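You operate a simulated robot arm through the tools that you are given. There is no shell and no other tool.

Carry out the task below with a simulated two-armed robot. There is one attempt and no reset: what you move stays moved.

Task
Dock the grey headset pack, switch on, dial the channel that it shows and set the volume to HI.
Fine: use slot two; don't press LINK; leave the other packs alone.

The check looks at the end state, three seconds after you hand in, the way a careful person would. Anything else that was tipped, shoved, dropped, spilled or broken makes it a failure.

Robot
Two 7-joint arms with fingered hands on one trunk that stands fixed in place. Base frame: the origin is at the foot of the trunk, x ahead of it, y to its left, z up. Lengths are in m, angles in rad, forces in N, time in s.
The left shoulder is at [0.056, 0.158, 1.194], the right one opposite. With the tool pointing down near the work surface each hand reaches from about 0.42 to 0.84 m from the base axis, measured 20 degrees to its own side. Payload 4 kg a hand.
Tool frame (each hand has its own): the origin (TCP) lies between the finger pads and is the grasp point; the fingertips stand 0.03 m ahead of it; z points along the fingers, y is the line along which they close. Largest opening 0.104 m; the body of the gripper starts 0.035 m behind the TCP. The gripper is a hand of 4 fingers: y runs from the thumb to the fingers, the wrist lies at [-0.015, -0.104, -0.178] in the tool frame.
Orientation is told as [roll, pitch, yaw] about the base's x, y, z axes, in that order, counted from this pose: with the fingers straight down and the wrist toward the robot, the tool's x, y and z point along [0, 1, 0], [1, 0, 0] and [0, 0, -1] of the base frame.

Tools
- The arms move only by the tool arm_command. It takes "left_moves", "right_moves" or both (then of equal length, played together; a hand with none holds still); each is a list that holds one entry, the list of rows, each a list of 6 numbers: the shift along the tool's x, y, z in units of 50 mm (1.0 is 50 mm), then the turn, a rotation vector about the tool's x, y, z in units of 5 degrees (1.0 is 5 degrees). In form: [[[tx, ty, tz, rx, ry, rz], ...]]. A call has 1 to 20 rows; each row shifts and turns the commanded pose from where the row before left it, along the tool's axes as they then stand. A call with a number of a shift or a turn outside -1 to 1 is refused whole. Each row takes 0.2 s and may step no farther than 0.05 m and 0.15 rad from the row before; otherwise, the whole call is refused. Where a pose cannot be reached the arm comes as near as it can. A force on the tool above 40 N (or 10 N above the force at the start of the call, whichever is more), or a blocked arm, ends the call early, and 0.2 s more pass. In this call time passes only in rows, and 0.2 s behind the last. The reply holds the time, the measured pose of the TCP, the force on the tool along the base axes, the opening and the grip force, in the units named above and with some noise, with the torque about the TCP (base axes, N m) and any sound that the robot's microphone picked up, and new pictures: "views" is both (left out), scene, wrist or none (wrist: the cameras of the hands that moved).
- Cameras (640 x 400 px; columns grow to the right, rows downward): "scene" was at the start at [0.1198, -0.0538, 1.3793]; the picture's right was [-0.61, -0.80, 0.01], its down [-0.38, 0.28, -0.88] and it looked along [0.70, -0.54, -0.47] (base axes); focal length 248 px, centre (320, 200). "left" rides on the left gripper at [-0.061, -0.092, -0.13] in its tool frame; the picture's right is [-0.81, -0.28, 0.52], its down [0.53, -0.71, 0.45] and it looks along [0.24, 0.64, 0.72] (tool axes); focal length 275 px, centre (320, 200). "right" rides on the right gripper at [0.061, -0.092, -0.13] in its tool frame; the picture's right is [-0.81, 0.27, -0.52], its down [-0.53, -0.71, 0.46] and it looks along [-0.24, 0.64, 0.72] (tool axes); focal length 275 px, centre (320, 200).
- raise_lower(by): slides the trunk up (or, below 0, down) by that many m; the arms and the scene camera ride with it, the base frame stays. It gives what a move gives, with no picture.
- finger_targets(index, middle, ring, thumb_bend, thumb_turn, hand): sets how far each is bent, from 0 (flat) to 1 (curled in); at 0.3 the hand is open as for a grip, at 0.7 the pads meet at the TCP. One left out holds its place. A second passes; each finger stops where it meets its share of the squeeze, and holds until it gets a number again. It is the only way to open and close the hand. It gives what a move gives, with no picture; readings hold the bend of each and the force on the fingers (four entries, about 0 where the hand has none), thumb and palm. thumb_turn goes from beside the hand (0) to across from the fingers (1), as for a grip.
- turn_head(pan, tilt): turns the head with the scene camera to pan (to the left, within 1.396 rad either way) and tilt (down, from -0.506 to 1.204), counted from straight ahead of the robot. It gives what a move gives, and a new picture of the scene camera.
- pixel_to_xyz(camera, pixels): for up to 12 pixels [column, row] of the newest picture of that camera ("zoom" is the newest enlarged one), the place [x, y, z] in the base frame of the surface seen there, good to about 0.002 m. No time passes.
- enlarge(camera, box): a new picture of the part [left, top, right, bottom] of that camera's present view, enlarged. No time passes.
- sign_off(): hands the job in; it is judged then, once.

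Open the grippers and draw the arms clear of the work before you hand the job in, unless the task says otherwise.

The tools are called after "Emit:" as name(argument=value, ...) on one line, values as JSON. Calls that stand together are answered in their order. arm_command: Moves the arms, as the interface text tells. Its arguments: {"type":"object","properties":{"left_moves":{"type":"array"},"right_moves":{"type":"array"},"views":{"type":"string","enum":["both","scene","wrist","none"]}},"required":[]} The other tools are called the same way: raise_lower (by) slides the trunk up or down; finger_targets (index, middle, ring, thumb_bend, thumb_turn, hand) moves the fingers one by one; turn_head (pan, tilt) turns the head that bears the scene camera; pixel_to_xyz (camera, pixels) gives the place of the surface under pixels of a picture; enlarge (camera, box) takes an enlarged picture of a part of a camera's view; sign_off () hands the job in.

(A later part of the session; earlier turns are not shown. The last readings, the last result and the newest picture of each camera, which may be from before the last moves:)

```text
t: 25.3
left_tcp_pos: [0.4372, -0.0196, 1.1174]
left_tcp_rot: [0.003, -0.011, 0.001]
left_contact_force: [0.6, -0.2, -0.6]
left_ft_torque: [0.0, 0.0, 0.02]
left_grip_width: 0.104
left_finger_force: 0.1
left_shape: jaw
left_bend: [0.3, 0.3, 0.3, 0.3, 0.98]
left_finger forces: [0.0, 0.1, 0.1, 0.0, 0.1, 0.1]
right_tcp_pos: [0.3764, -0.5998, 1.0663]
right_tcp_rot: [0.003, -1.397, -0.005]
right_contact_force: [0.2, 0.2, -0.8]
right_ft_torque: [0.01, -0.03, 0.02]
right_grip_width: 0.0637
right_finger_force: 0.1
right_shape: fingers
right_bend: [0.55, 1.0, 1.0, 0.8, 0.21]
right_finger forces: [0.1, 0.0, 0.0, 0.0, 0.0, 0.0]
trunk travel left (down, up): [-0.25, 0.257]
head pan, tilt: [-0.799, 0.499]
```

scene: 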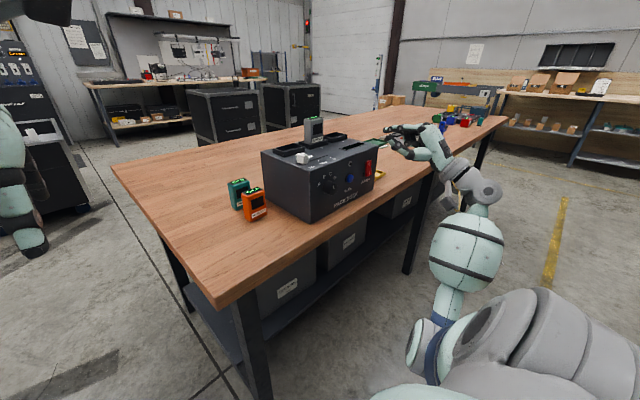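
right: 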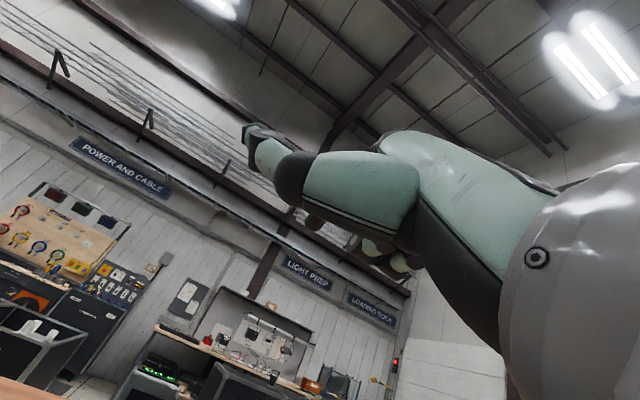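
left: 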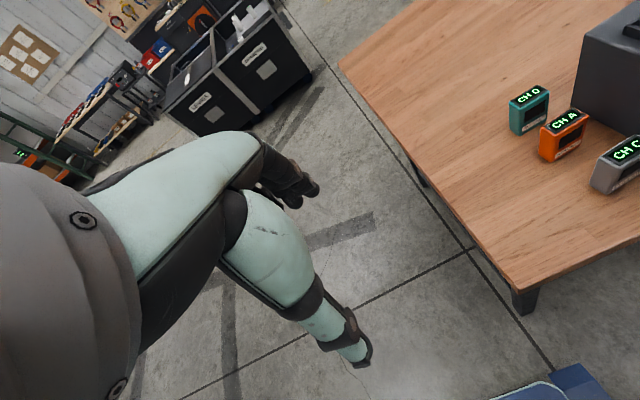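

Trunk is 15 cm lower and everything is calm. I bring the fingertip in front of the rocker's lower half: TCP to about (0.40, -0.6675, 0.920), still in front of the table edge.

Emit:
arm_command(right_moves=[[[-0.3375, -0.701, 0.243, 0, 0, 0], [-0.3375, -0.701, 0.243, 0, 0, 0], [-0.3375, -0.701, 0.243, 0, 0, 0], [-0.3375, -0.701, 0.243, 0, 0, 0]]], views="both")

Emit:
enlarge(camera="scene", box=[330, 110, 460, 230])

```text
t: 26.3
left_tcp_pos: [0.4364, -0.0191, 1.1166]
left_tcp_rot: [0.003, -0.013, -0.001]
left_contact_force: [1.0, 1.3, -0.5]
left_ft_torque: [0.02, -0.01, 0.01]
left_grip_width: 0.104
left_finger_force: 0.1
left_shape: jaw
left_bend: [0.3, 0.3, 0.3, 0.3, 0.98]
left_finger forces: [0.0, 0.0, 0.0, 0.0, 0.1, 0.0]
right_tcp_pos: [0.4003, -0.6669, 0.9191]
right_tcp_rot: [0.008, -1.397, -0.009]
right_contact_force: [0.7, 0.1, -0.3]
right_ft_torque: [-0.01, -0.03, -0.02]
right_grip_width: 0.0635
right_finger_force: 0.0
right_shape: fingers
right_bend: [0.55, 1.0, 1.0, 0.8, 0.21]
right_finger forces: [0.0, 0.0, 0.1, 0.0, 0.0, 0.0]
trunk travel left (down, up): [-0.25, 0.257]
head pan, tilt: [-0.799, 0.499]
```

scene: 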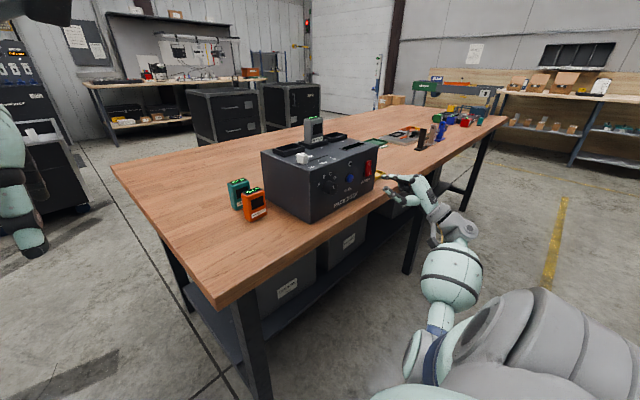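
right: 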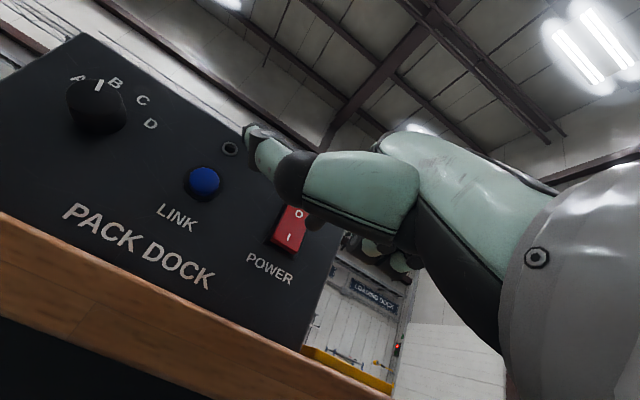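

```text
3.33 times, centred on (395, 170) of scene
```

zoom: 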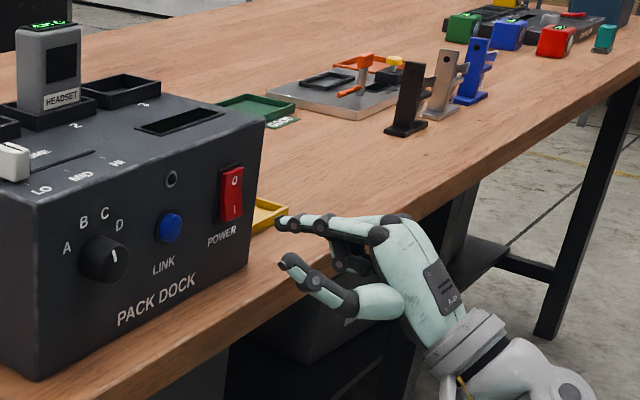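

Great view: index tip at zoom (283,221), rocker at (231,195). I measure both again to fine-tune before pressing.

Emit:
pixel_to_xyz(camera="zoom", pixels=[[282, 221], [290, 222], [305, 224], [325, 225], [291, 262], [231, 180], [231, 208], [225, 215], [238, 205], [228, 170], [168, 226], [240, 175]])

Emit:
enlarge(camera="right", box=[180, 110, 380, 290])

Emit:
pixel_to_xyz(camera="zoom", pixels=[[360, 335], [375, 300], [345, 360], [390, 375], [405, 325], [430, 355], [400, 290], [70, 225], [255, 80], [440, 345]])

```text
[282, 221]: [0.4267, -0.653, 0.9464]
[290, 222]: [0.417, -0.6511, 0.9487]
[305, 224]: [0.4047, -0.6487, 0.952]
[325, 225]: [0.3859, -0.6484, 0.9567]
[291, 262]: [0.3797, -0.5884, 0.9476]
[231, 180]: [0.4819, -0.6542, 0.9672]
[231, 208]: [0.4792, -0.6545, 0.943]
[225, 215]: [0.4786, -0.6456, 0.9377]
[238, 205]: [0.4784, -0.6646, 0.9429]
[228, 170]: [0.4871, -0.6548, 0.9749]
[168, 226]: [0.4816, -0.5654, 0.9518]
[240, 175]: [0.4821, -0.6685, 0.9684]
```

```text
2.22 times, centred on (280, 200) of right
```

zoom: 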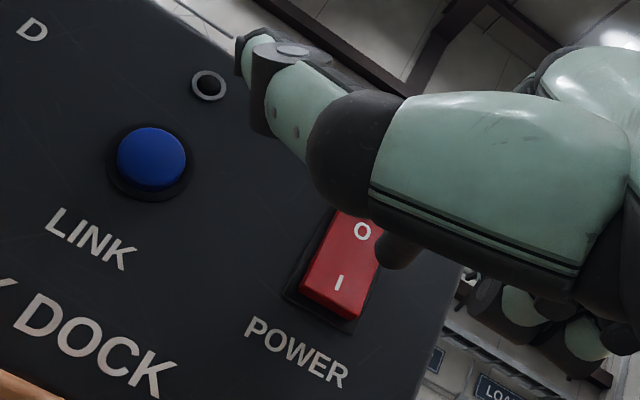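

```text
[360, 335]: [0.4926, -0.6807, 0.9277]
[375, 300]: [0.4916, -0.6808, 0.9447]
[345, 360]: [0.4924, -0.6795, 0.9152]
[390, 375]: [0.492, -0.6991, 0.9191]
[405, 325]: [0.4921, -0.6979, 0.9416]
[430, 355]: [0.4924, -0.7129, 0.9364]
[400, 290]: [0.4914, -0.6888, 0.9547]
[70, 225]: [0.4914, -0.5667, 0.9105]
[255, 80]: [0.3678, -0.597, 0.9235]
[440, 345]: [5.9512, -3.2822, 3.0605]
```

Fingertip centre is about (0.430, -0.656, 0.941), lined up with the "I" half (z 0.941). I advance 42 mm straight ahead, stopping just short of the rocker.

Emit:
arm_command(right_moves=[[[0, 0.05, 0.29, 0, 0, 0], [0, 0.05, 0.29, 0, 0, 0], [0, 0.045, 0.25, 0, 0, 0]]], views="both")

Emit:
enlarge(camera="scene", box=[345, 140, 425, 210])

Emit:
pixel_to_xyz(camera="zoom", pixels=[[200, 190], [215, 200], [230, 205], [190, 185], [245, 205], [180, 160]])

```text
t: 27.1
left_tcp_pos: [0.4357, -0.0174, 1.1179]
left_tcp_rot: [0.002, -0.014, 0.0]
left_contact_force: [-0.9, -1.2, 0.4]
left_ft_torque: [0.0, 0.03, -0.02]
left_grip_width: 0.1041
left_finger_force: 0.2
left_shape: jaw
left_bend: [0.3, 0.3, 0.3, 0.3, 0.98]
left_finger forces: [0.0, 0.0, 0.0, 0.0, 0.0, 0.0]
right_tcp_pos: [0.4425, -0.6661, 0.9194]
right_tcp_rot: [0.0, -1.398, -0.001]
right_contact_force: [-1.1, 0.0, 0.6]
right_ft_torque: [-0.02, -0.02, 0.03]
right_grip_width: 0.0636
right_finger_force: 0.6
right_shape: fingers
right_bend: [0.55, 1.0, 1.0, 0.8, 0.21]
right_finger forces: [1.4, 0.1, 0.0, 0.0, 0.1, 0.0]
trunk travel left (down, up): [-0.25, 0.257]
head pan, tilt: [-0.799, 0.499]
```

scene: 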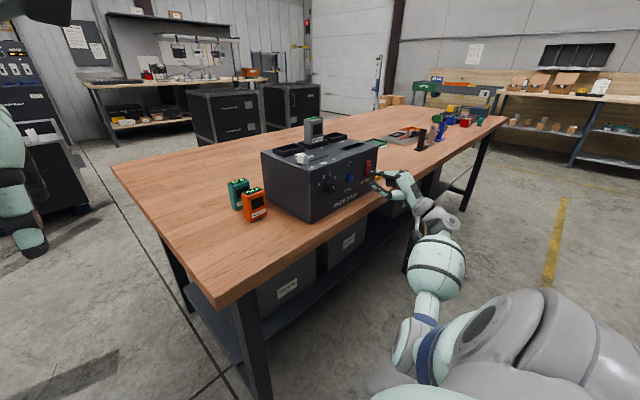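
right: 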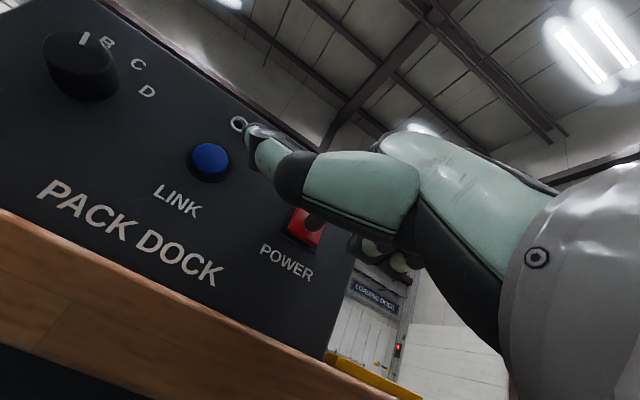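

```text
5.71 times, centred on (385, 175) of scene
```

zoom: 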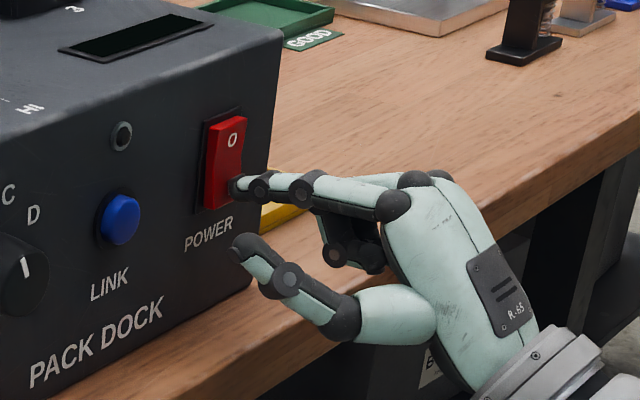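

```text
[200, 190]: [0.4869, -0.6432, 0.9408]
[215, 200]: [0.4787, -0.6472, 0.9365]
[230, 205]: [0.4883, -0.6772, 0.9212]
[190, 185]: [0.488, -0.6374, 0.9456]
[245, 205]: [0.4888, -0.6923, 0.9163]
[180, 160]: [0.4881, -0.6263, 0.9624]
```

The fingertip touches the rocker's lower half (index force 1.4 N). I press in by small steps, watching force and sound.

Emit:
arm_command(right_moves=[[[0, 0.01, 0.06, 0, 0, 0], [0, 0.01, 0.06, 0, 0, 0]]], views="scene")

Emit:
enlarge(camera="scene", box=[345, 140, 425, 210])

```text
t: 27.7
left_tcp_pos: [0.4342, -0.0183, 1.1191]
left_tcp_rot: [0.0, -0.017, -0.001]
left_contact_force: [-0.1, 0.1, 0.4]
left_ft_torque: [0.0, -0.01, 0.01]
left_grip_width: 0.1039
left_finger_force: 0.1
left_shape: jaw
left_bend: [0.3, 0.3, 0.3, 0.3, 0.98]
left_finger forces: [0.0, 0.0, 0.0, 0.0, 0.1, 0.0]
right_tcp_pos: [0.4428, -0.6667, 0.9222]
right_tcp_rot: [0.002, -1.402, -0.003]
right_contact_force: [-19.3, 2.5, 2.2]
right_ft_torque: [0.01, -0.45, 0.21]
right_grip_width: 0.0631
right_finger_force: 9.0
right_shape: fingers
right_bend: [0.57, 1.0, 1.0, 0.8, 0.21]
right_finger forces: [18.6, 0.0, 0.0, 0.0, 0.1, 0.0]
trunk travel left (down, up): [-0.25, 0.257]
head pan, tilt: [-0.799, 0.499]
```

scene: 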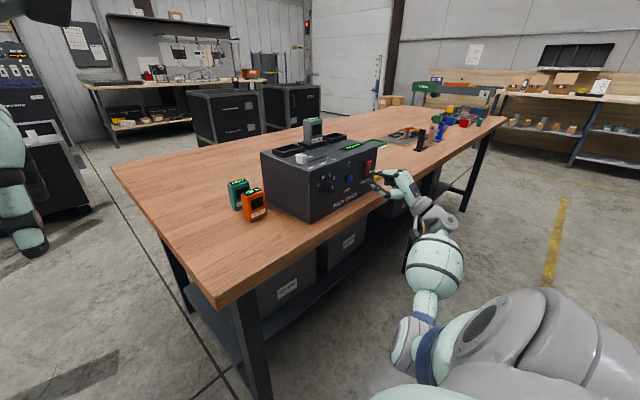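

```text
5.71 times, centred on (385, 175) of scene
```

zoom: 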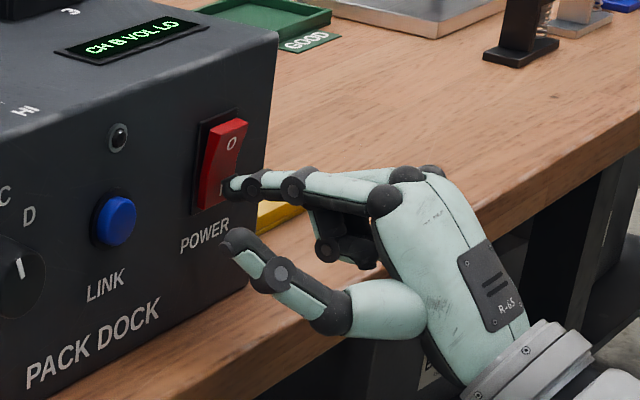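

The display lit up reading "CH B VOL LO": power is on and the dial indeed sits at B. I back the finger straight off.

Emit:
arm_command(right_moves=[[[0, -0.035, -0.2, 0, 0, 0], [0, -0.087, -0.49, 0, 0, 0], [0, -0.104, -0.59, 0, 0, 0]]], views="both")

Emit:
enlarge(camera="scene", box=[230, 100, 400, 230])

Emit:
pixel_to_xyz(camera="zoom", pixels=[[500, 280], [300, 340], [150, 200], [420, 250], [340, 185], [300, 110], [535, 180], [545, 230], [110, 310], [120, 220]])

```text
t: 28.5
left_tcp_pos: [0.4375, -0.0185, 1.1161]
left_tcp_rot: [0.003, -0.012, 0.0]
left_contact_force: [-0.3, -1.2, -0.2]
left_ft_torque: [0.0, 0.0, -0.03]
left_grip_width: 0.1038
left_finger_force: 0.1
left_shape: jaw
left_bend: [0.3, 0.3, 0.3, 0.3, 0.98]
left_finger forces: [0.0, 0.0, 0.1, 0.1, 0.0, 0.0]
right_tcp_pos: [0.3843, -0.6675, 0.9191]
right_tcp_rot: [0.005, -1.397, -0.006]
right_contact_force: [-0.6, -0.4, 0.6]
right_ft_torque: [0.0, 0.02, 0.0]
right_grip_width: 0.0633
right_finger_force: 0.0
right_shape: fingers
right_bend: [0.55, 1.0, 1.0, 0.8, 0.21]
right_finger forces: [0.1, 0.0, 0.0, 0.0, 0.0, 0.1]
trunk travel left (down, up): [-0.25, 0.257]
head pan, tilt: [-0.799, 0.499]
```

scene: 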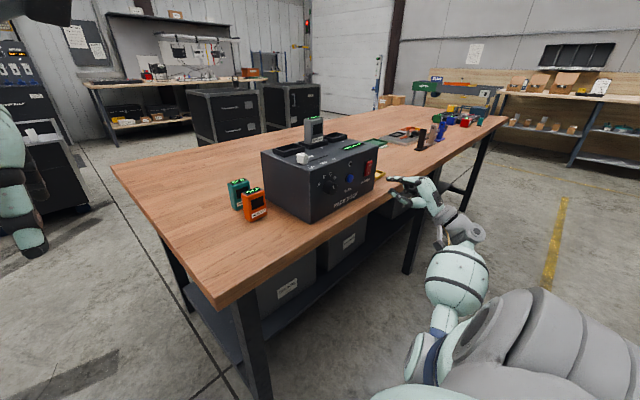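
right: 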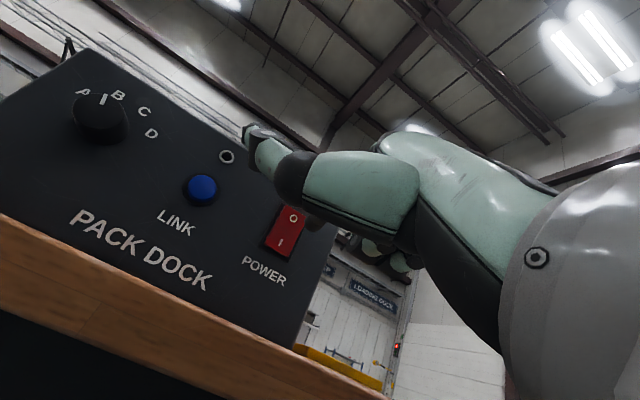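

```text
3.08 times, centred on (315, 165) of scene
```

zoom: 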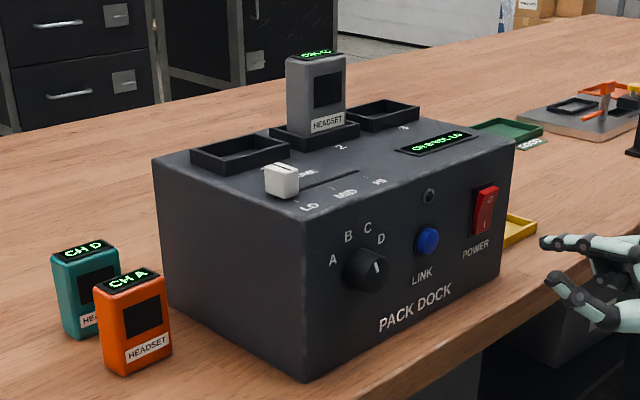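

```text
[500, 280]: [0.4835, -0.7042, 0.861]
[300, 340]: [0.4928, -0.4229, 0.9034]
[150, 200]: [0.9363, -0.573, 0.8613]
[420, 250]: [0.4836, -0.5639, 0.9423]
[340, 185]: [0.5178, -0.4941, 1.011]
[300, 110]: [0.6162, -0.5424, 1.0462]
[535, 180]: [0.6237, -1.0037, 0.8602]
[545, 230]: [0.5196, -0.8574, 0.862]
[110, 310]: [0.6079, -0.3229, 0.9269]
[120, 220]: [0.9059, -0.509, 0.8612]
```

Dock front is unmoved (x≈0.491) and the power is on. Next the dial: I slide the hand sideways in front of it (x≈0.385, y≈-0.4845, z≈0.952).

Emit:
arm_command(right_moves=[[[0.915, 0.16, -0.028, 0, 0, 0], [0.915, 0.16, -0.028, 0, 0, 0], [0.915, 0.16, -0.028, 0, 0, 0], [0.915, 0.16, -0.028, 0, 0, 0]]], views="none")

Emit:
finger_targets(hand="right", index=0.44, middle=0.44, ring=0.9, thumb_bend=0.44, thumb_turn=0.98)

Emit:
arm_command(right_moves=[[[0, 0, 0, -1, 0, 0], [0, 0, 0, -1, 0, 0]]], views="both")

Emit:
enlarge(camera="scene", box=[290, 130, 440, 260])

```text
t: 29.5
left_tcp_pos: [0.4371, -0.0174, 1.1172]
left_tcp_rot: [0.0, -0.013, 0.0]
left_contact_force: [0.0, 0.1, -0.1]
left_ft_torque: [0.03, 0.02, 0.01]
left_grip_width: 0.1043
left_finger_force: 0.2
left_shape: jaw
left_bend: [0.3, 0.3, 0.3, 0.3, 0.98]
left_finger forces: [0.1, 0.0, 0.1, 0.0, 0.1, 0.1]
right_tcp_pos: [0.3818, -0.4819, 0.9537]
right_tcp_rot: [0.0, -1.399, 0.0]
right_contact_force: [0.4, 0.3, 0.3]
right_ft_torque: [0.0, 0.02, -0.03]
right_grip_width: 0.0636
right_finger_force: 0.0
right_shape: fingers
right_bend: [0.55, 1.0, 1.0, 0.8, 0.21]
right_finger forces: [0.1, 0.1, 0.0, 0.1, 0.0, 0.0]
trunk travel left (down, up): [-0.25, 0.257]
head pan, tilt: [-0.799, 0.499]
```

```text
t: 30.5
left_tcp_pos: [0.4385, -0.0176, 1.1175]
left_tcp_rot: [0.001, -0.01, -0.001]
left_contact_force: [-0.3, 0.3, -0.3]
left_ft_torque: [0.03, 0.05, 0.0]
left_grip_width: 0.1041
left_finger_force: 0.2
left_shape: jaw
left_bend: [0.3, 0.3, 0.3, 0.3, 0.98]
left_finger forces: [0.0, 0.1, 0.1, 0.0, 0.0, 0.0]
right_tcp_pos: [0.3824, -0.4836, 0.9527]
right_tcp_rot: [0.002, -1.396, -0.005]
right_contact_force: [-0.7, -0.2, -0.8]
right_ft_torque: [0.03, -0.02, -0.01]
right_grip_width: 0.0671
right_finger_force: 0.1
right_shape: fingers
right_bend: [0.44, 0.44, 0.9, 0.44, 0.97]
right_finger forces: [0.0, 0.1, 0.0, 0.0, 0.0, 0.1]
trunk travel left (down, up): [-0.25, 0.257]
head pan, tilt: [-0.799, 0.499]
```

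```text
t: 31.1
left_tcp_pos: [0.438, -0.019, 1.1172]
left_tcp_rot: [0.001, -0.012, 0.002]
left_contact_force: [-0.1, -0.7, -0.3]
left_ft_torque: [-0.02, 0.01, -0.02]
left_grip_width: 0.104
left_finger_force: 0.0
left_shape: jaw
left_bend: [0.3, 0.3, 0.3, 0.3, 0.98]
left_finger forces: [0.1, 0.0, 0.1, 0.1, 0.0, 0.0]
right_tcp_pos: [0.3828, -0.4834, 0.9532]
right_tcp_rot: [-2.945, -1.57, 2.946]
right_contact_force: [-0.1, -1.3, 0.3]
right_ft_torque: [-0.03, -0.03, 0.05]
right_grip_width: 0.0673
right_finger_force: 0.0
right_shape: fingers
right_bend: [0.44, 0.44, 0.9, 0.44, 0.97]
right_finger forces: [0.1, 0.0, 0.1, 0.0, 0.0, 0.1]
trunk travel left (down, up): [-0.25, 0.257]
head pan, tilt: [-0.799, 0.499]
```

scene: 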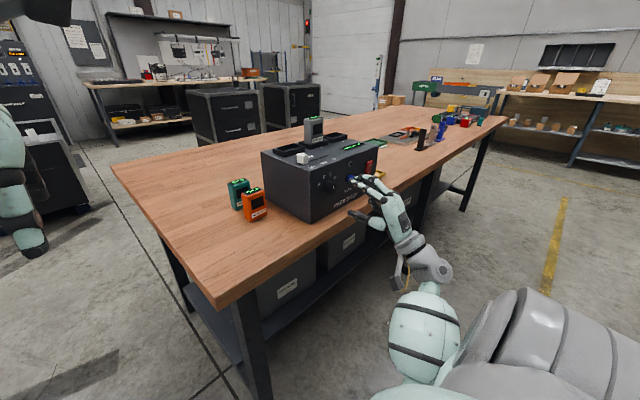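
right: 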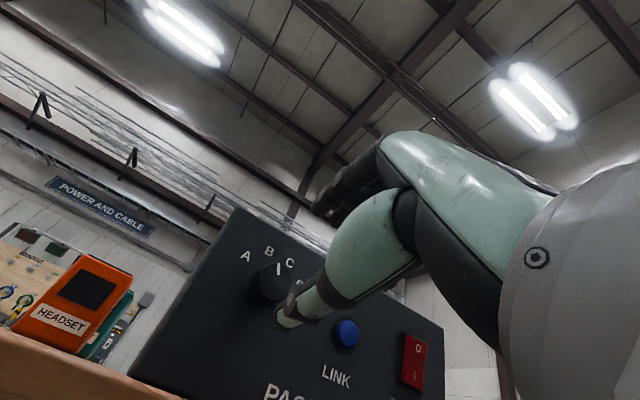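

```text
3.08 times, centred on (365, 195) of scene
```

zoom: 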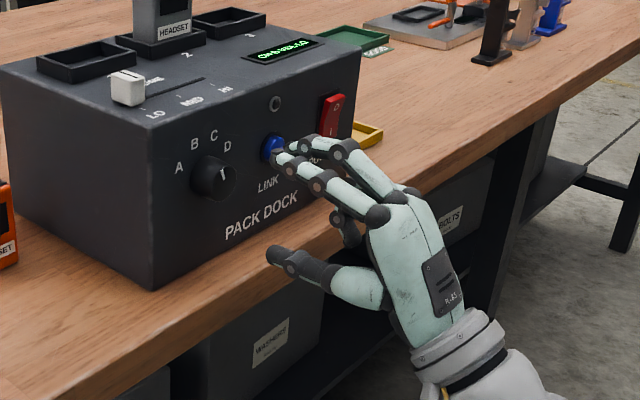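

The hand now points straight ahead with index and middle above, thumb below. I measure the tips: index (280,160), middle (292,148), thumb (270,255).

Emit:
pixel_to_xyz(camera="zoom", pixels=[[282, 160], [292, 168], [320, 185], [294, 146], [310, 148], [272, 253], [290, 258], [320, 270], [215, 180], [225, 173], [348, 240], [375, 215]])

Emit:
enlarge(camera="right", box=[220, 200, 360, 340])

Emit:
pixel_to_xyz(camera="zoom", pixels=[[260, 285], [200, 370], [220, 320], [300, 440], [290, 390], [265, 310], [195, 330], [580, 300]])

```text
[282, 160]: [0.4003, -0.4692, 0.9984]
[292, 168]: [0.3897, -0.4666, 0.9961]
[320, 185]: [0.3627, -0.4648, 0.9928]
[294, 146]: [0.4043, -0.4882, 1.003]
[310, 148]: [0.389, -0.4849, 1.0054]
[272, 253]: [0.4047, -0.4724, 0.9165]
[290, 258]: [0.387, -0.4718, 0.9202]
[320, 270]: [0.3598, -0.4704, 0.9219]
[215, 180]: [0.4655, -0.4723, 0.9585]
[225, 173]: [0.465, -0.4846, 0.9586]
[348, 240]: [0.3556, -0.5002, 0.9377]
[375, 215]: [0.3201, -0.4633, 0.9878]
```

```text
2.86 times, centred on (290, 270) of right
```

zoom: 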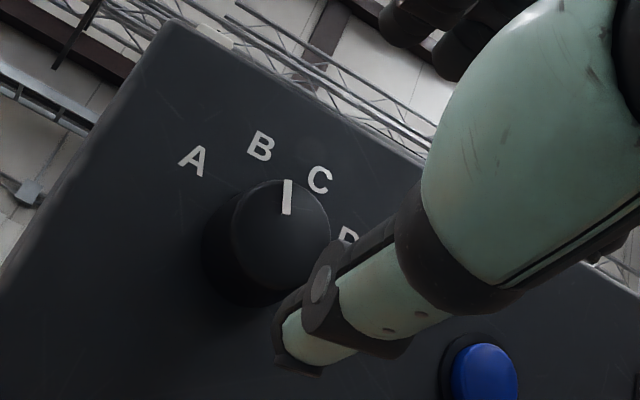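

```text
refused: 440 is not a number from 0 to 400
```

I measure the knob's face centre and edges in the right-camera zoom (circle centred about (280,237)).

Emit:
pixel_to_xyz(camera="zoom", pixels=[[280, 237], [280, 282], [325, 237], [240, 225], [287, 185], [287, 212], [250, 265], [310, 205], [260, 147], [320, 180], [195, 160], [225, 290]])

```text
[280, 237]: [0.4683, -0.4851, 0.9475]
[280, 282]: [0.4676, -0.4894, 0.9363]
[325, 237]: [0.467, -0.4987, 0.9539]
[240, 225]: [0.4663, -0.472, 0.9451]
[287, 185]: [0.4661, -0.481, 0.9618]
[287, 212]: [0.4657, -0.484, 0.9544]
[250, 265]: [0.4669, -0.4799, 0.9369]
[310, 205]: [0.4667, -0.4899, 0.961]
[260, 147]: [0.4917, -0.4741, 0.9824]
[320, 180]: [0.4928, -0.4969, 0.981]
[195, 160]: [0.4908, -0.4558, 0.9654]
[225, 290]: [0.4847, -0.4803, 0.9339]
```

Knob axis is at y≈-0.485, z≈0.950 with face at x≈0.467; pointer is ~22° left of vertical (B). I roll the hand -20° first so the 40° turn is centred, then check.

Emit:
arm_command(right_moves=[[[0, 0, 0, 0, 0, -1], [0, 0, 0, 0, 0, -1], [0, 0, 0, 0, 0, -1], [0, 0, 0, 0, 0, -1], [-0.005, -0.035, 0.3, 0, 0, 0], [-0.005, -0.035, 0.3, 0, 0, 0]]], views="both")

Emit:
enlarge(camera="scene", box=[290, 130, 440, 260])

```text
t: 32.5
left_tcp_pos: [0.438, -0.0175, 1.1173]
left_tcp_rot: [0.001, -0.013, 0.0]
left_contact_force: [-0.5, -0.1, 0.2]
left_ft_torque: [0.0, -0.01, 0.0]
left_grip_width: 0.1041
left_finger_force: 0.1
left_shape: jaw
left_bend: [0.3, 0.3, 0.3, 0.3, 0.98]
left_finger forces: [0.0, 0.0, 0.0, 0.0, 0.0, 0.0]
right_tcp_pos: [0.4139, -0.484, 0.9483]
right_tcp_rot: [-1.57, -1.222, 1.57]
right_contact_force: [0.0, -0.2, -0.2]
right_ft_torque: [0.0, -0.02, -0.02]
right_grip_width: 0.0673
right_finger_force: 0.0
right_shape: fingers
right_bend: [0.44, 0.44, 0.9, 0.44, 0.97]
right_finger forces: [0.1, 0.0, 0.1, 0.0, 0.0, 0.0]
trunk travel left (down, up): [-0.25, 0.257]
head pan, tilt: [-0.799, 0.499]
```

scene: 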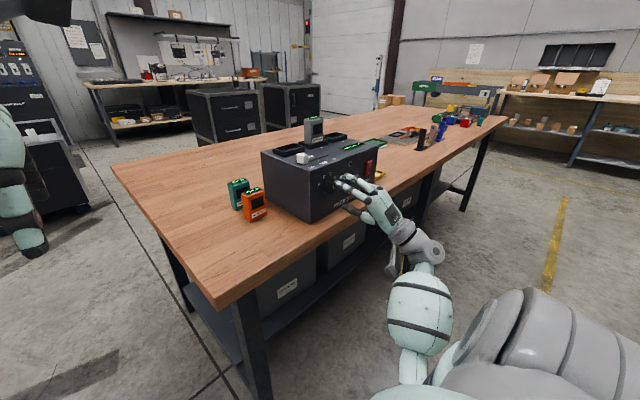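
right: 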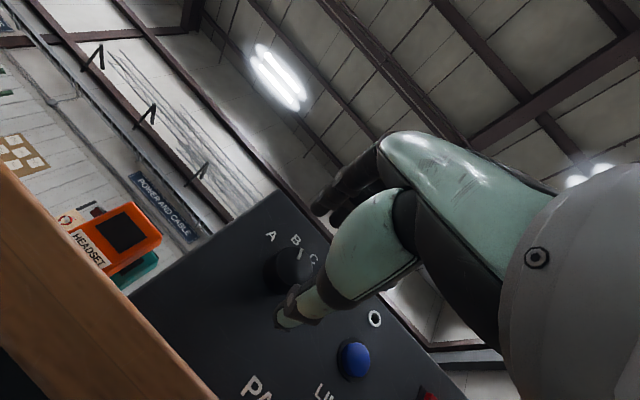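

```text
3.08 times, centred on (365, 195) of scene
```

zoom: 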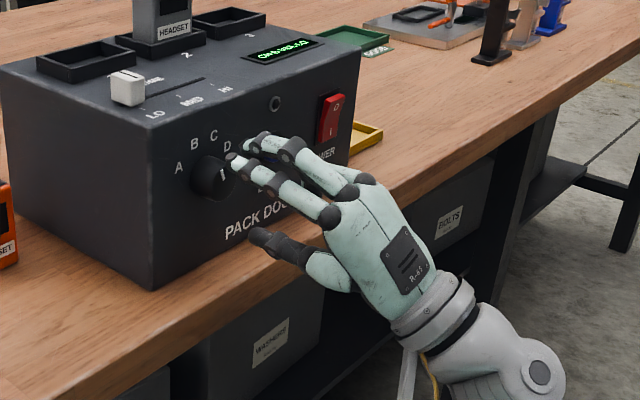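

All aligned: TCP (0.414,-0.484,0.948). I advance 38 mm so the finger pads straddle the knob.

Emit:
arm_command(right_moves=[[[-0.015, 0.015, 0.4, 0, 0, 0], [-0.015, 0.015, 0.36, 0, 0, 0]]], views="both")

Emit:
enlarge(camera="scene", box=[310, 150, 410, 240])

Emit:
enlarge(camera="right", box=[220, 180, 420, 360])

```text
t: 33.1
left_tcp_pos: [0.4381, -0.0175, 1.1181]
left_tcp_rot: [0.002, -0.012, 0.001]
left_contact_force: [-0.2, -0.2, -0.4]
left_ft_torque: [0.01, -0.02, -0.01]
left_grip_width: 0.1038
left_finger_force: 0.0
left_shape: jaw
left_bend: [0.3, 0.3, 0.3, 0.3, 0.98]
left_finger forces: [0.0, 0.0, 0.0, 0.1, 0.0, 0.0]
right_tcp_pos: [0.4523, -0.4862, 0.9515]
right_tcp_rot: [-1.572, -1.219, 1.57]
right_contact_force: [-0.2, -0.3, 0.8]
right_ft_torque: [-0.01, 0.02, 0.01]
right_grip_width: 0.0674
right_finger_force: 0.0
right_shape: fingers
right_bend: [0.44, 0.44, 0.9, 0.44, 0.97]
right_finger forces: [0.0, 0.0, 0.0, 0.1, 0.1, 0.1]
trunk travel left (down, up): [-0.25, 0.257]
head pan, tilt: [-0.799, 0.499]
```

scene: 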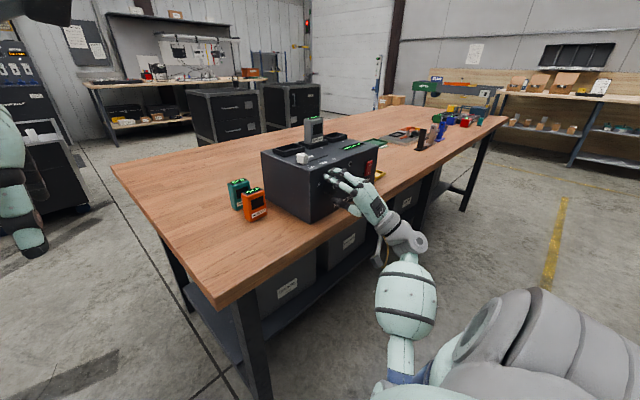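
right: 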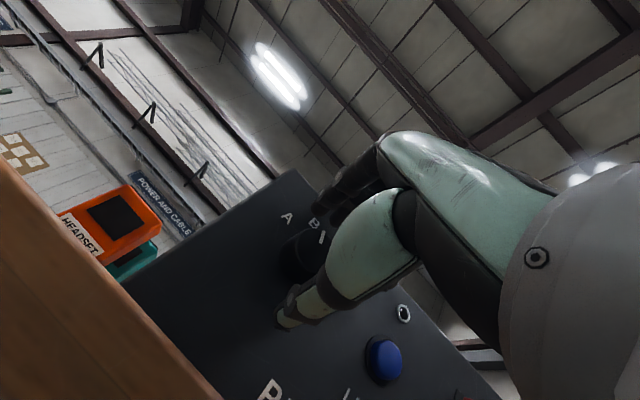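

```text
4.44 times, centred on (360, 195) of scene
```

zoom: 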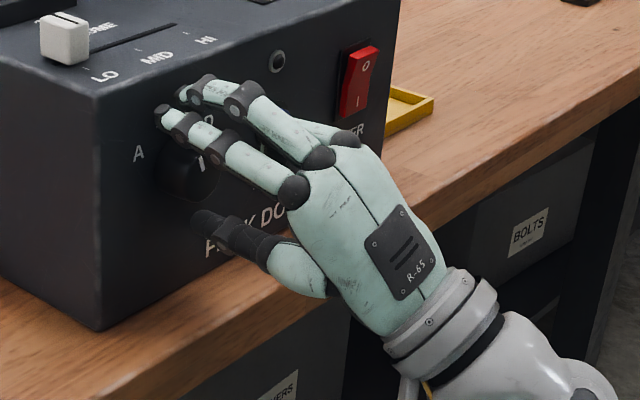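

```text
2.22 times, centred on (320, 270) of right
```

zoom: 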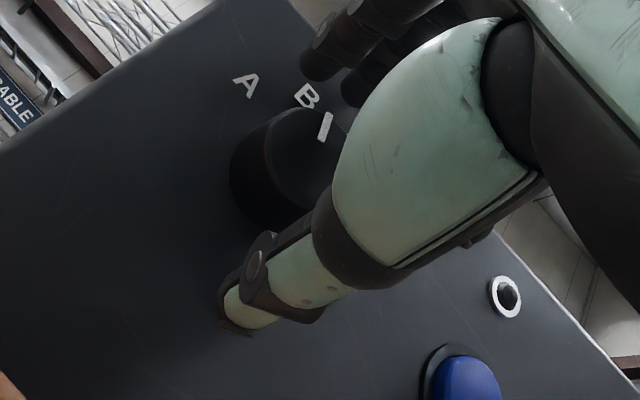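

Index and middle are above the knob, thumb below. I close gently on it.

Emit:
finger_targets(hand="right", index=0.63, middle=0.63, thumb_bend=0.63)

Emit:
enlarge(camera="scene", box=[310, 150, 410, 240])

Emit:
enlarge(camera="right", box=[220, 180, 420, 360])

```text
t: 34.1
left_tcp_pos: [0.4379, -0.0183, 1.1183]
left_tcp_rot: [0.003, -0.013, 0.0]
left_contact_force: [0.7, 0.2, 0.3]
left_ft_torque: [0.01, 0.01, 0.01]
left_grip_width: 0.1039
left_finger_force: 0.0
left_shape: jaw
left_bend: [0.3, 0.3, 0.3, 0.3, 0.98]
left_finger forces: [0.1, 0.0, 0.1, 0.0, 0.0, 0.1]
right_tcp_pos: [0.4516, -0.4858, 0.9522]
right_tcp_rot: [-1.573, -1.221, 1.572]
right_contact_force: [0.2, 0.1, -0.5]
right_ft_torque: [0.01, -0.02, -0.02]
right_grip_width: 0.0286
right_finger_force: 3.0
right_shape: fingers
right_bend: [0.6, 0.62, 0.9, 0.59, 0.99]
right_finger forces: [2.5, 0.8, 0.0, 0.0, 3.2, 0.0]
trunk travel left (down, up): [-0.25, 0.257]
head pan, tilt: [-0.799, 0.499]
```

```text
4.44 times, centred on (360, 195) of scene
```

zoom: 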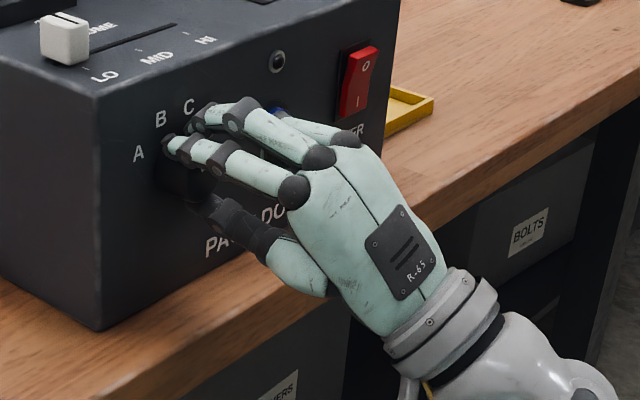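

```text
2.22 times, centred on (320, 270) of right
```

zoom: 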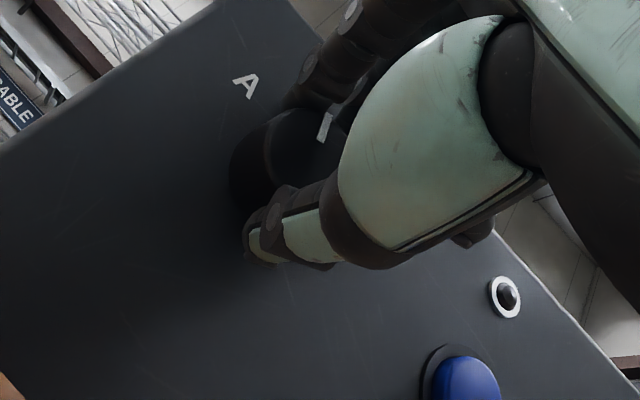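

All three pads touch the knob. I firm the grip moderately before turning.

Emit:
finger_targets(hand="right", index=0.68, middle=0.7, thumb_bend=0.68)

Emit:
arm_command(right_moves=[[[0, 0, 0, 0, 0, 0.6], [0, 0, 0, 0, 0, 0.7], [0, 0, 0, 0, 0, 0.7]]], views="both")

Emit:
enlarge(camera="right", box=[220, 180, 420, 360])

Emit:
enlarge(camera="scene", box=[310, 130, 410, 230])

```text
t: 35.1
left_tcp_pos: [0.4369, -0.018, 1.1178]
left_tcp_rot: [0.0, -0.012, 0.0]
left_contact_force: [-0.4, 0.6, 0.0]
left_ft_torque: [0.05, 0.0, -0.01]
left_grip_width: 0.1038
left_finger_force: 0.1
left_shape: jaw
left_bend: [0.3, 0.3, 0.3, 0.3, 0.98]
left_finger forces: [0.1, 0.0, 0.1, 0.0, 0.0, 0.0]
right_tcp_pos: [0.4509, -0.4857, 0.9528]
right_tcp_rot: [-1.574, -1.223, 1.574]
right_contact_force: [1.2, 0.5, 3.5]
right_ft_torque: [0.0, -0.16, -0.03]
right_grip_width: 0.0271
right_finger_force: 8.8
right_shape: fingers
right_bend: [0.6, 0.65, 0.9, 0.6, 0.99]
right_finger forces: [5.7, 5.2, 0.1, 0.0, 6.9, 0.0]
trunk travel left (down, up): [-0.25, 0.257]
head pan, tilt: [-0.799, 0.499]
```

```text
t: 35.9
left_tcp_pos: [0.438, -0.0185, 1.1173]
left_tcp_rot: [0.001, -0.013, 0.0]
left_contact_force: [-0.1, -0.4, -0.6]
left_ft_torque: [0.0, 0.04, 0.01]
left_grip_width: 0.1039
left_finger_force: 0.1
left_shape: jaw
left_bend: [0.3, 0.3, 0.3, 0.3, 0.98]
left_finger forces: [0.0, 0.0, 0.0, 0.1, 0.1, 0.1]
right_tcp_pos: [0.451, -0.4852, 0.9515]
right_tcp_rot: [-1.571, -1.399, 1.572]
right_contact_force: [2.2, -2.1, 4.6]
right_ft_torque: [-0.03, -0.15, -0.05]
right_grip_width: 0.0274
right_finger_force: 8.7
right_shape: fingers
right_bend: [0.6, 0.65, 0.9, 0.6, 1.0]
right_finger forces: [5.2, 5.9, 0.0, 0.0, 6.7, 0.1]
trunk travel left (down, up): [-0.25, 0.257]
head pan, tilt: [-0.799, 0.499]
```

scene: 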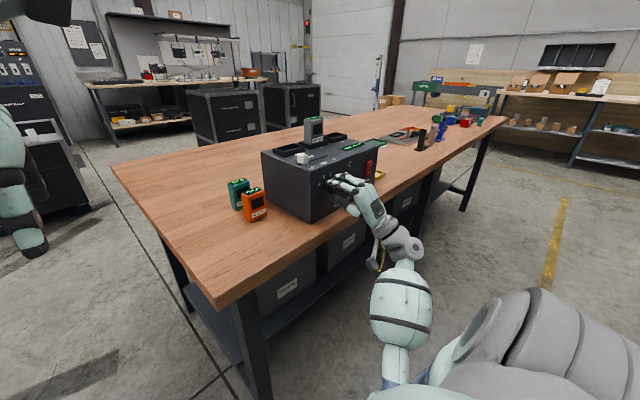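
right: 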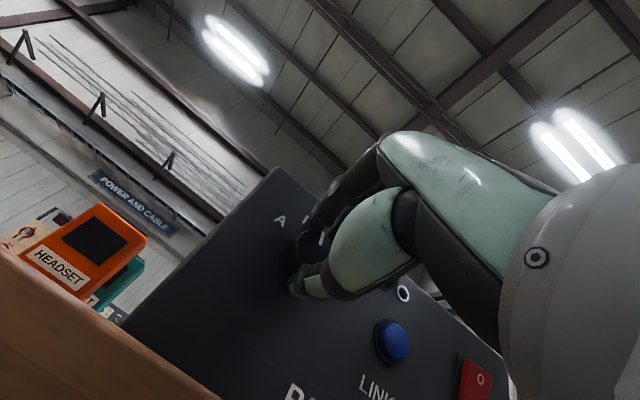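

```text
2.22 times, centred on (320, 270) of right
```

zoom: 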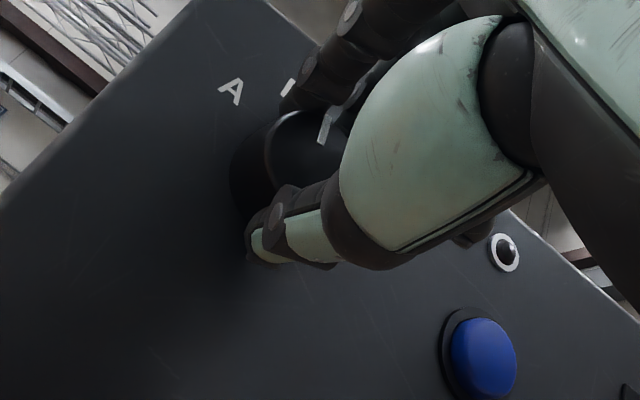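

```text
4.00 times, centred on (360, 180) of scene
```

zoom: 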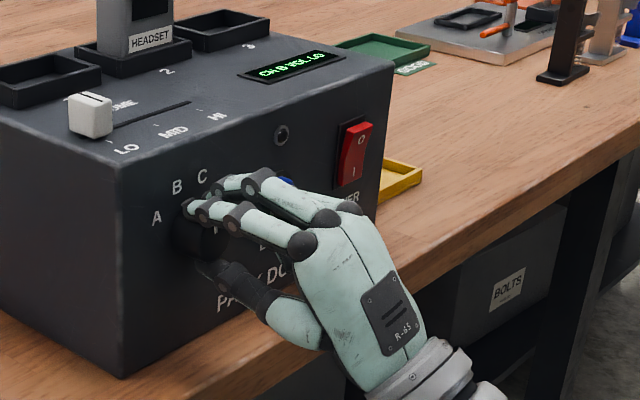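

The pointer stays fixed in the hand camera while the labels rotate past, so the knob turns with the hand. I continue another 20°.

Emit:
arm_command(right_moves=[[[0, 0, 0, 0, 0, 0.7], [0, 0, 0, 0, 0, 0.7], [0, 0, 0, 0, 0, 0.7], [0, 0, 0, 0, 0, 0.7], [0, 0, 0, 0, 0, 0.7], [0, 0, 0, 0, 0, 0.5]]], views="both")

Emit:
enlarge(camera="right", box=[220, 180, 420, 360])

Emit:
enlarge(camera="scene", box=[310, 130, 410, 230])

```text
t: 37.3
left_tcp_pos: [0.4384, -0.0188, 1.1164]
left_tcp_rot: [0.002, -0.012, 0.0]
left_contact_force: [-0.5, -0.1, -0.3]
left_ft_torque: [0.0, 0.01, 0.0]
left_grip_width: 0.104
left_finger_force: 0.1
left_shape: jaw
left_bend: [0.3, 0.3, 0.3, 0.3, 0.98]
left_finger forces: [0.1, 0.0, 0.1, 0.1, 0.1, 0.0]
right_tcp_pos: [0.4516, -0.4868, 0.9505]
right_tcp_rot: [1.572, -1.395, -1.573]
right_contact_force: [2.5, -1.7, 3.5]
right_ft_torque: [0.03, -0.07, -0.08]
right_grip_width: 0.0275
right_finger_force: 8.4
right_shape: fingers
right_bend: [0.6, 0.65, 0.9, 0.6, 1.0]
right_finger forces: [5.0, 5.1, 0.1, 0.0, 7.0, 0.1]
trunk travel left (down, up): [-0.25, 0.257]
head pan, tilt: [-0.799, 0.499]
```

scene: 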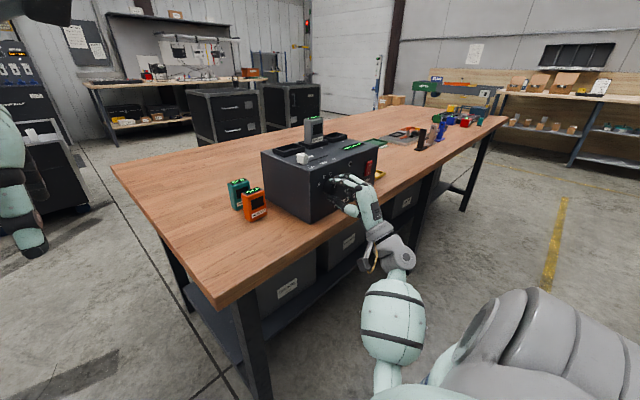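
right: 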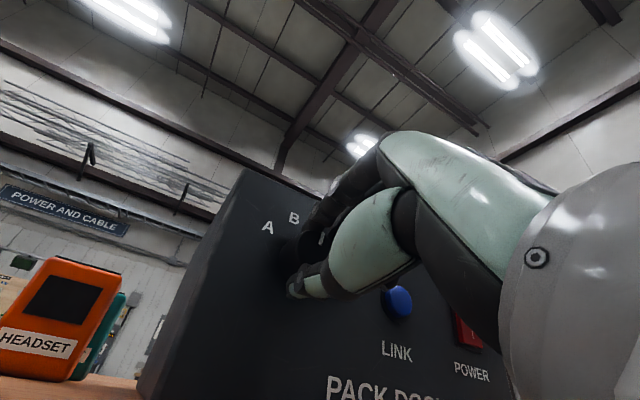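

```text
2.22 times, centred on (320, 270) of right
```

zoom: 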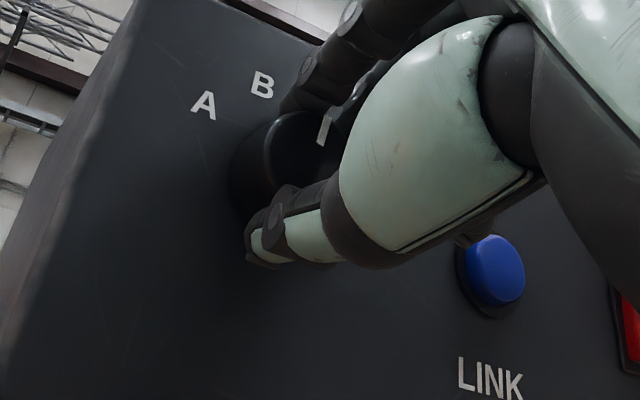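

```text
4.00 times, centred on (360, 180) of scene
```

zoom: 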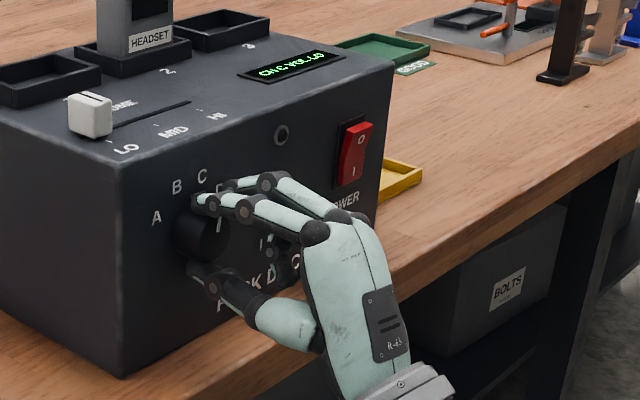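

The display now reads "CH C", with the pointer about 10° short of C's centre. I turn 10° more to centre it.

Emit:
arm_command(right_moves=[[[0, 0, 0, 0, 0, 0.7], [0, 0, 0, 0, 0, 0.7], [0, 0, 0, 0, 0, 0.6]]], views="both")

Emit:
enlarge(camera="right", box=[220, 180, 420, 360])

Emit:
enlarge(camera="scene", box=[310, 130, 410, 230])

```text
t: 38.1
left_tcp_pos: [0.4374, -0.0194, 1.1174]
left_tcp_rot: [0.002, -0.013, 0.0]
left_contact_force: [-0.8, -0.2, -0.4]
left_ft_torque: [0.03, 0.0, -0.01]
left_grip_width: 0.1041
left_finger_force: 0.0
left_shape: jaw
left_bend: [0.3, 0.3, 0.3, 0.3, 0.98]
left_finger forces: [0.0, 0.0, 0.1, 0.1, 0.0, 0.0]
right_tcp_pos: [0.451, -0.4893, 0.955]
right_tcp_rot: [1.585, -1.234, -1.588]
right_contact_force: [-0.5, 2.4, -7.8]
right_ft_torque: [-0.02, 0.3, 0.08]
right_grip_width: 0.0278
right_finger_force: 7.6
right_shape: fingers
right_bend: [0.65, 0.68, 0.9, 0.58, 0.99]
right_finger forces: [2.1, 1.7, 0.0, 0.1, 11.6, 0.0]
trunk travel left (down, up): [-0.25, 0.257]
head pan, tilt: [-0.799, 0.499]
```

scene: 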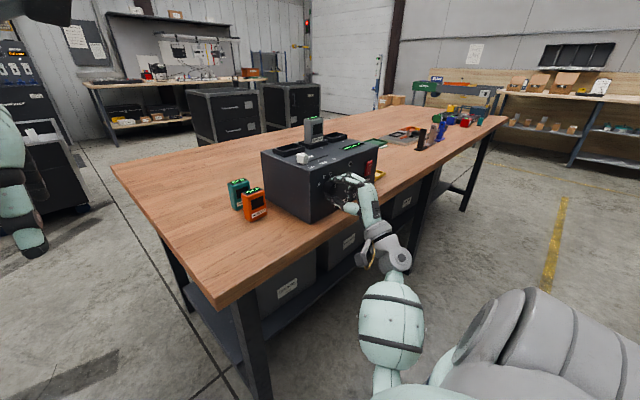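
right: 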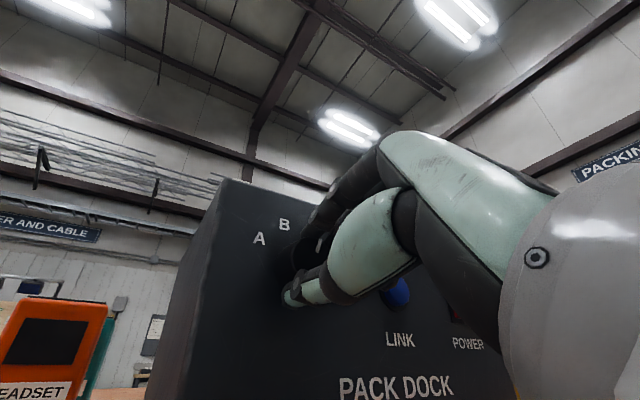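

```text
2.22 times, centred on (320, 270) of right
```

zoom: 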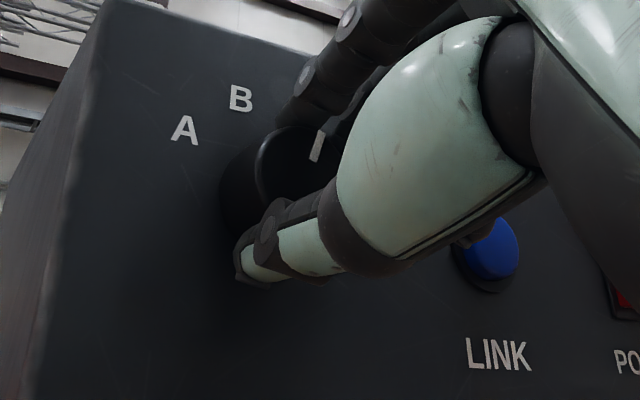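

```text
4.00 times, centred on (360, 180) of scene
```

zoom: 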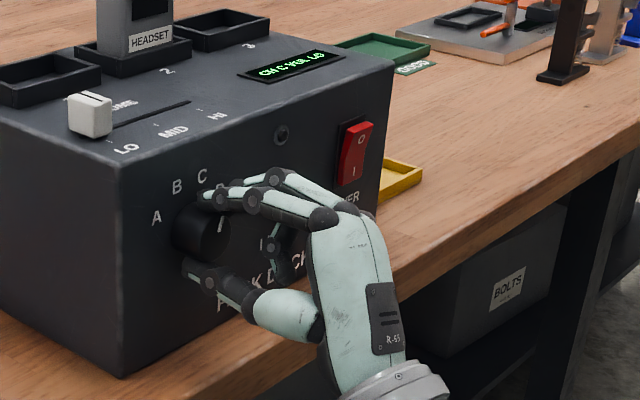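

Display holds "CH C VOL LO"; the hand is turned +19° but has drifted up ~4 mm, loading the thumb. I release the knob now and check the pointer.

Emit:
finger_targets(hand="right", index=0.44, middle=0.44, thumb_bend=0.42)

Emit:
enlarge(camera="right", box=[220, 180, 420, 360])

Emit:
enlarge(camera="scene", box=[310, 130, 410, 230])

```text
t: 39.1
left_tcp_pos: [0.4386, -0.0194, 1.1181]
left_tcp_rot: [0.002, -0.012, -0.001]
left_contact_force: [-0.9, -0.2, 0.3]
left_ft_torque: [-0.02, 0.02, -0.01]
left_grip_width: 0.1039
left_finger_force: 0.0
left_shape: jaw
left_bend: [0.3, 0.3, 0.3, 0.3, 0.98]
left_finger forces: [0.0, 0.0, 0.0, 0.1, 0.0, 0.0]
right_tcp_pos: [0.4529, -0.49, 0.9552]
right_tcp_rot: [1.58, -1.233, -1.584]
right_contact_force: [0.1, 0.0, -0.1]
right_ft_torque: [0.01, 0.0, -0.01]
right_grip_width: 0.0698
right_finger_force: 0.0
right_shape: fingers
right_bend: [0.44, 0.44, 0.9, 0.42, 0.97]
right_finger forces: [0.1, 0.0, 0.0, 0.0, 0.0, 0.0]
trunk travel left (down, up): [-0.25, 0.257]
head pan, tilt: [-0.799, 0.499]
```

```text
2.22 times, centred on (320, 270) of right
```

zoom: 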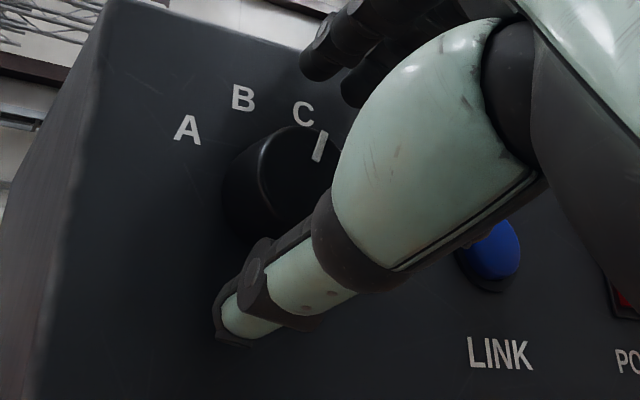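

```text
4.00 times, centred on (360, 180) of scene
```

zoom: 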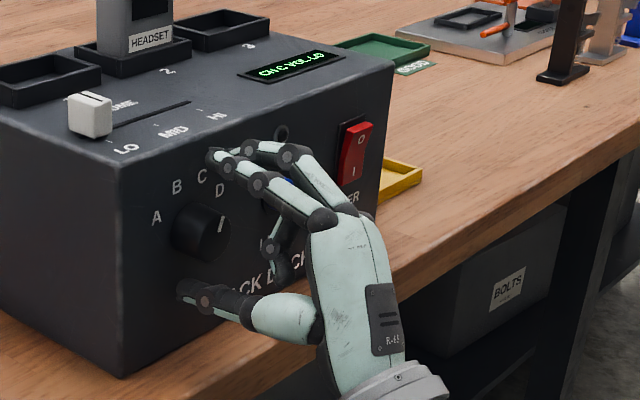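

Knob is free. I measure the pointer ends in the hand camera, (317,157) and (323,135), plus the knob face.

Emit:
enlarge(camera="right", box=[280, 220, 340, 280])

Emit:
pixel_to_xyz(camera="right", pixels=[[318, 251], [321, 241], [300, 255], [330, 255]])

```text
6.67 times, centred on (310, 250) of right
```

zoom: 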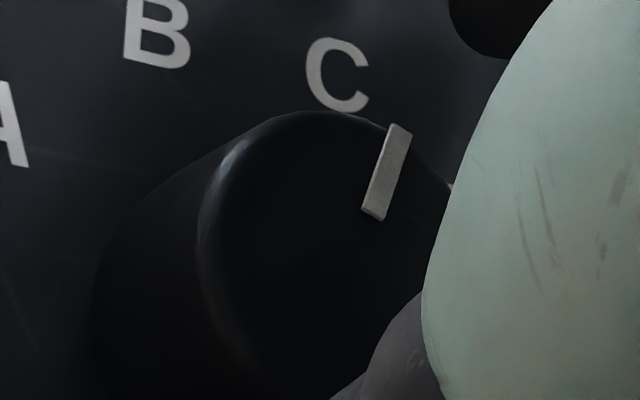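

```text
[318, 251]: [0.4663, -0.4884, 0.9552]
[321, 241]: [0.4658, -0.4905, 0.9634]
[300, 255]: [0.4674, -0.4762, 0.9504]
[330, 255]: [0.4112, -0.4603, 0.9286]
```

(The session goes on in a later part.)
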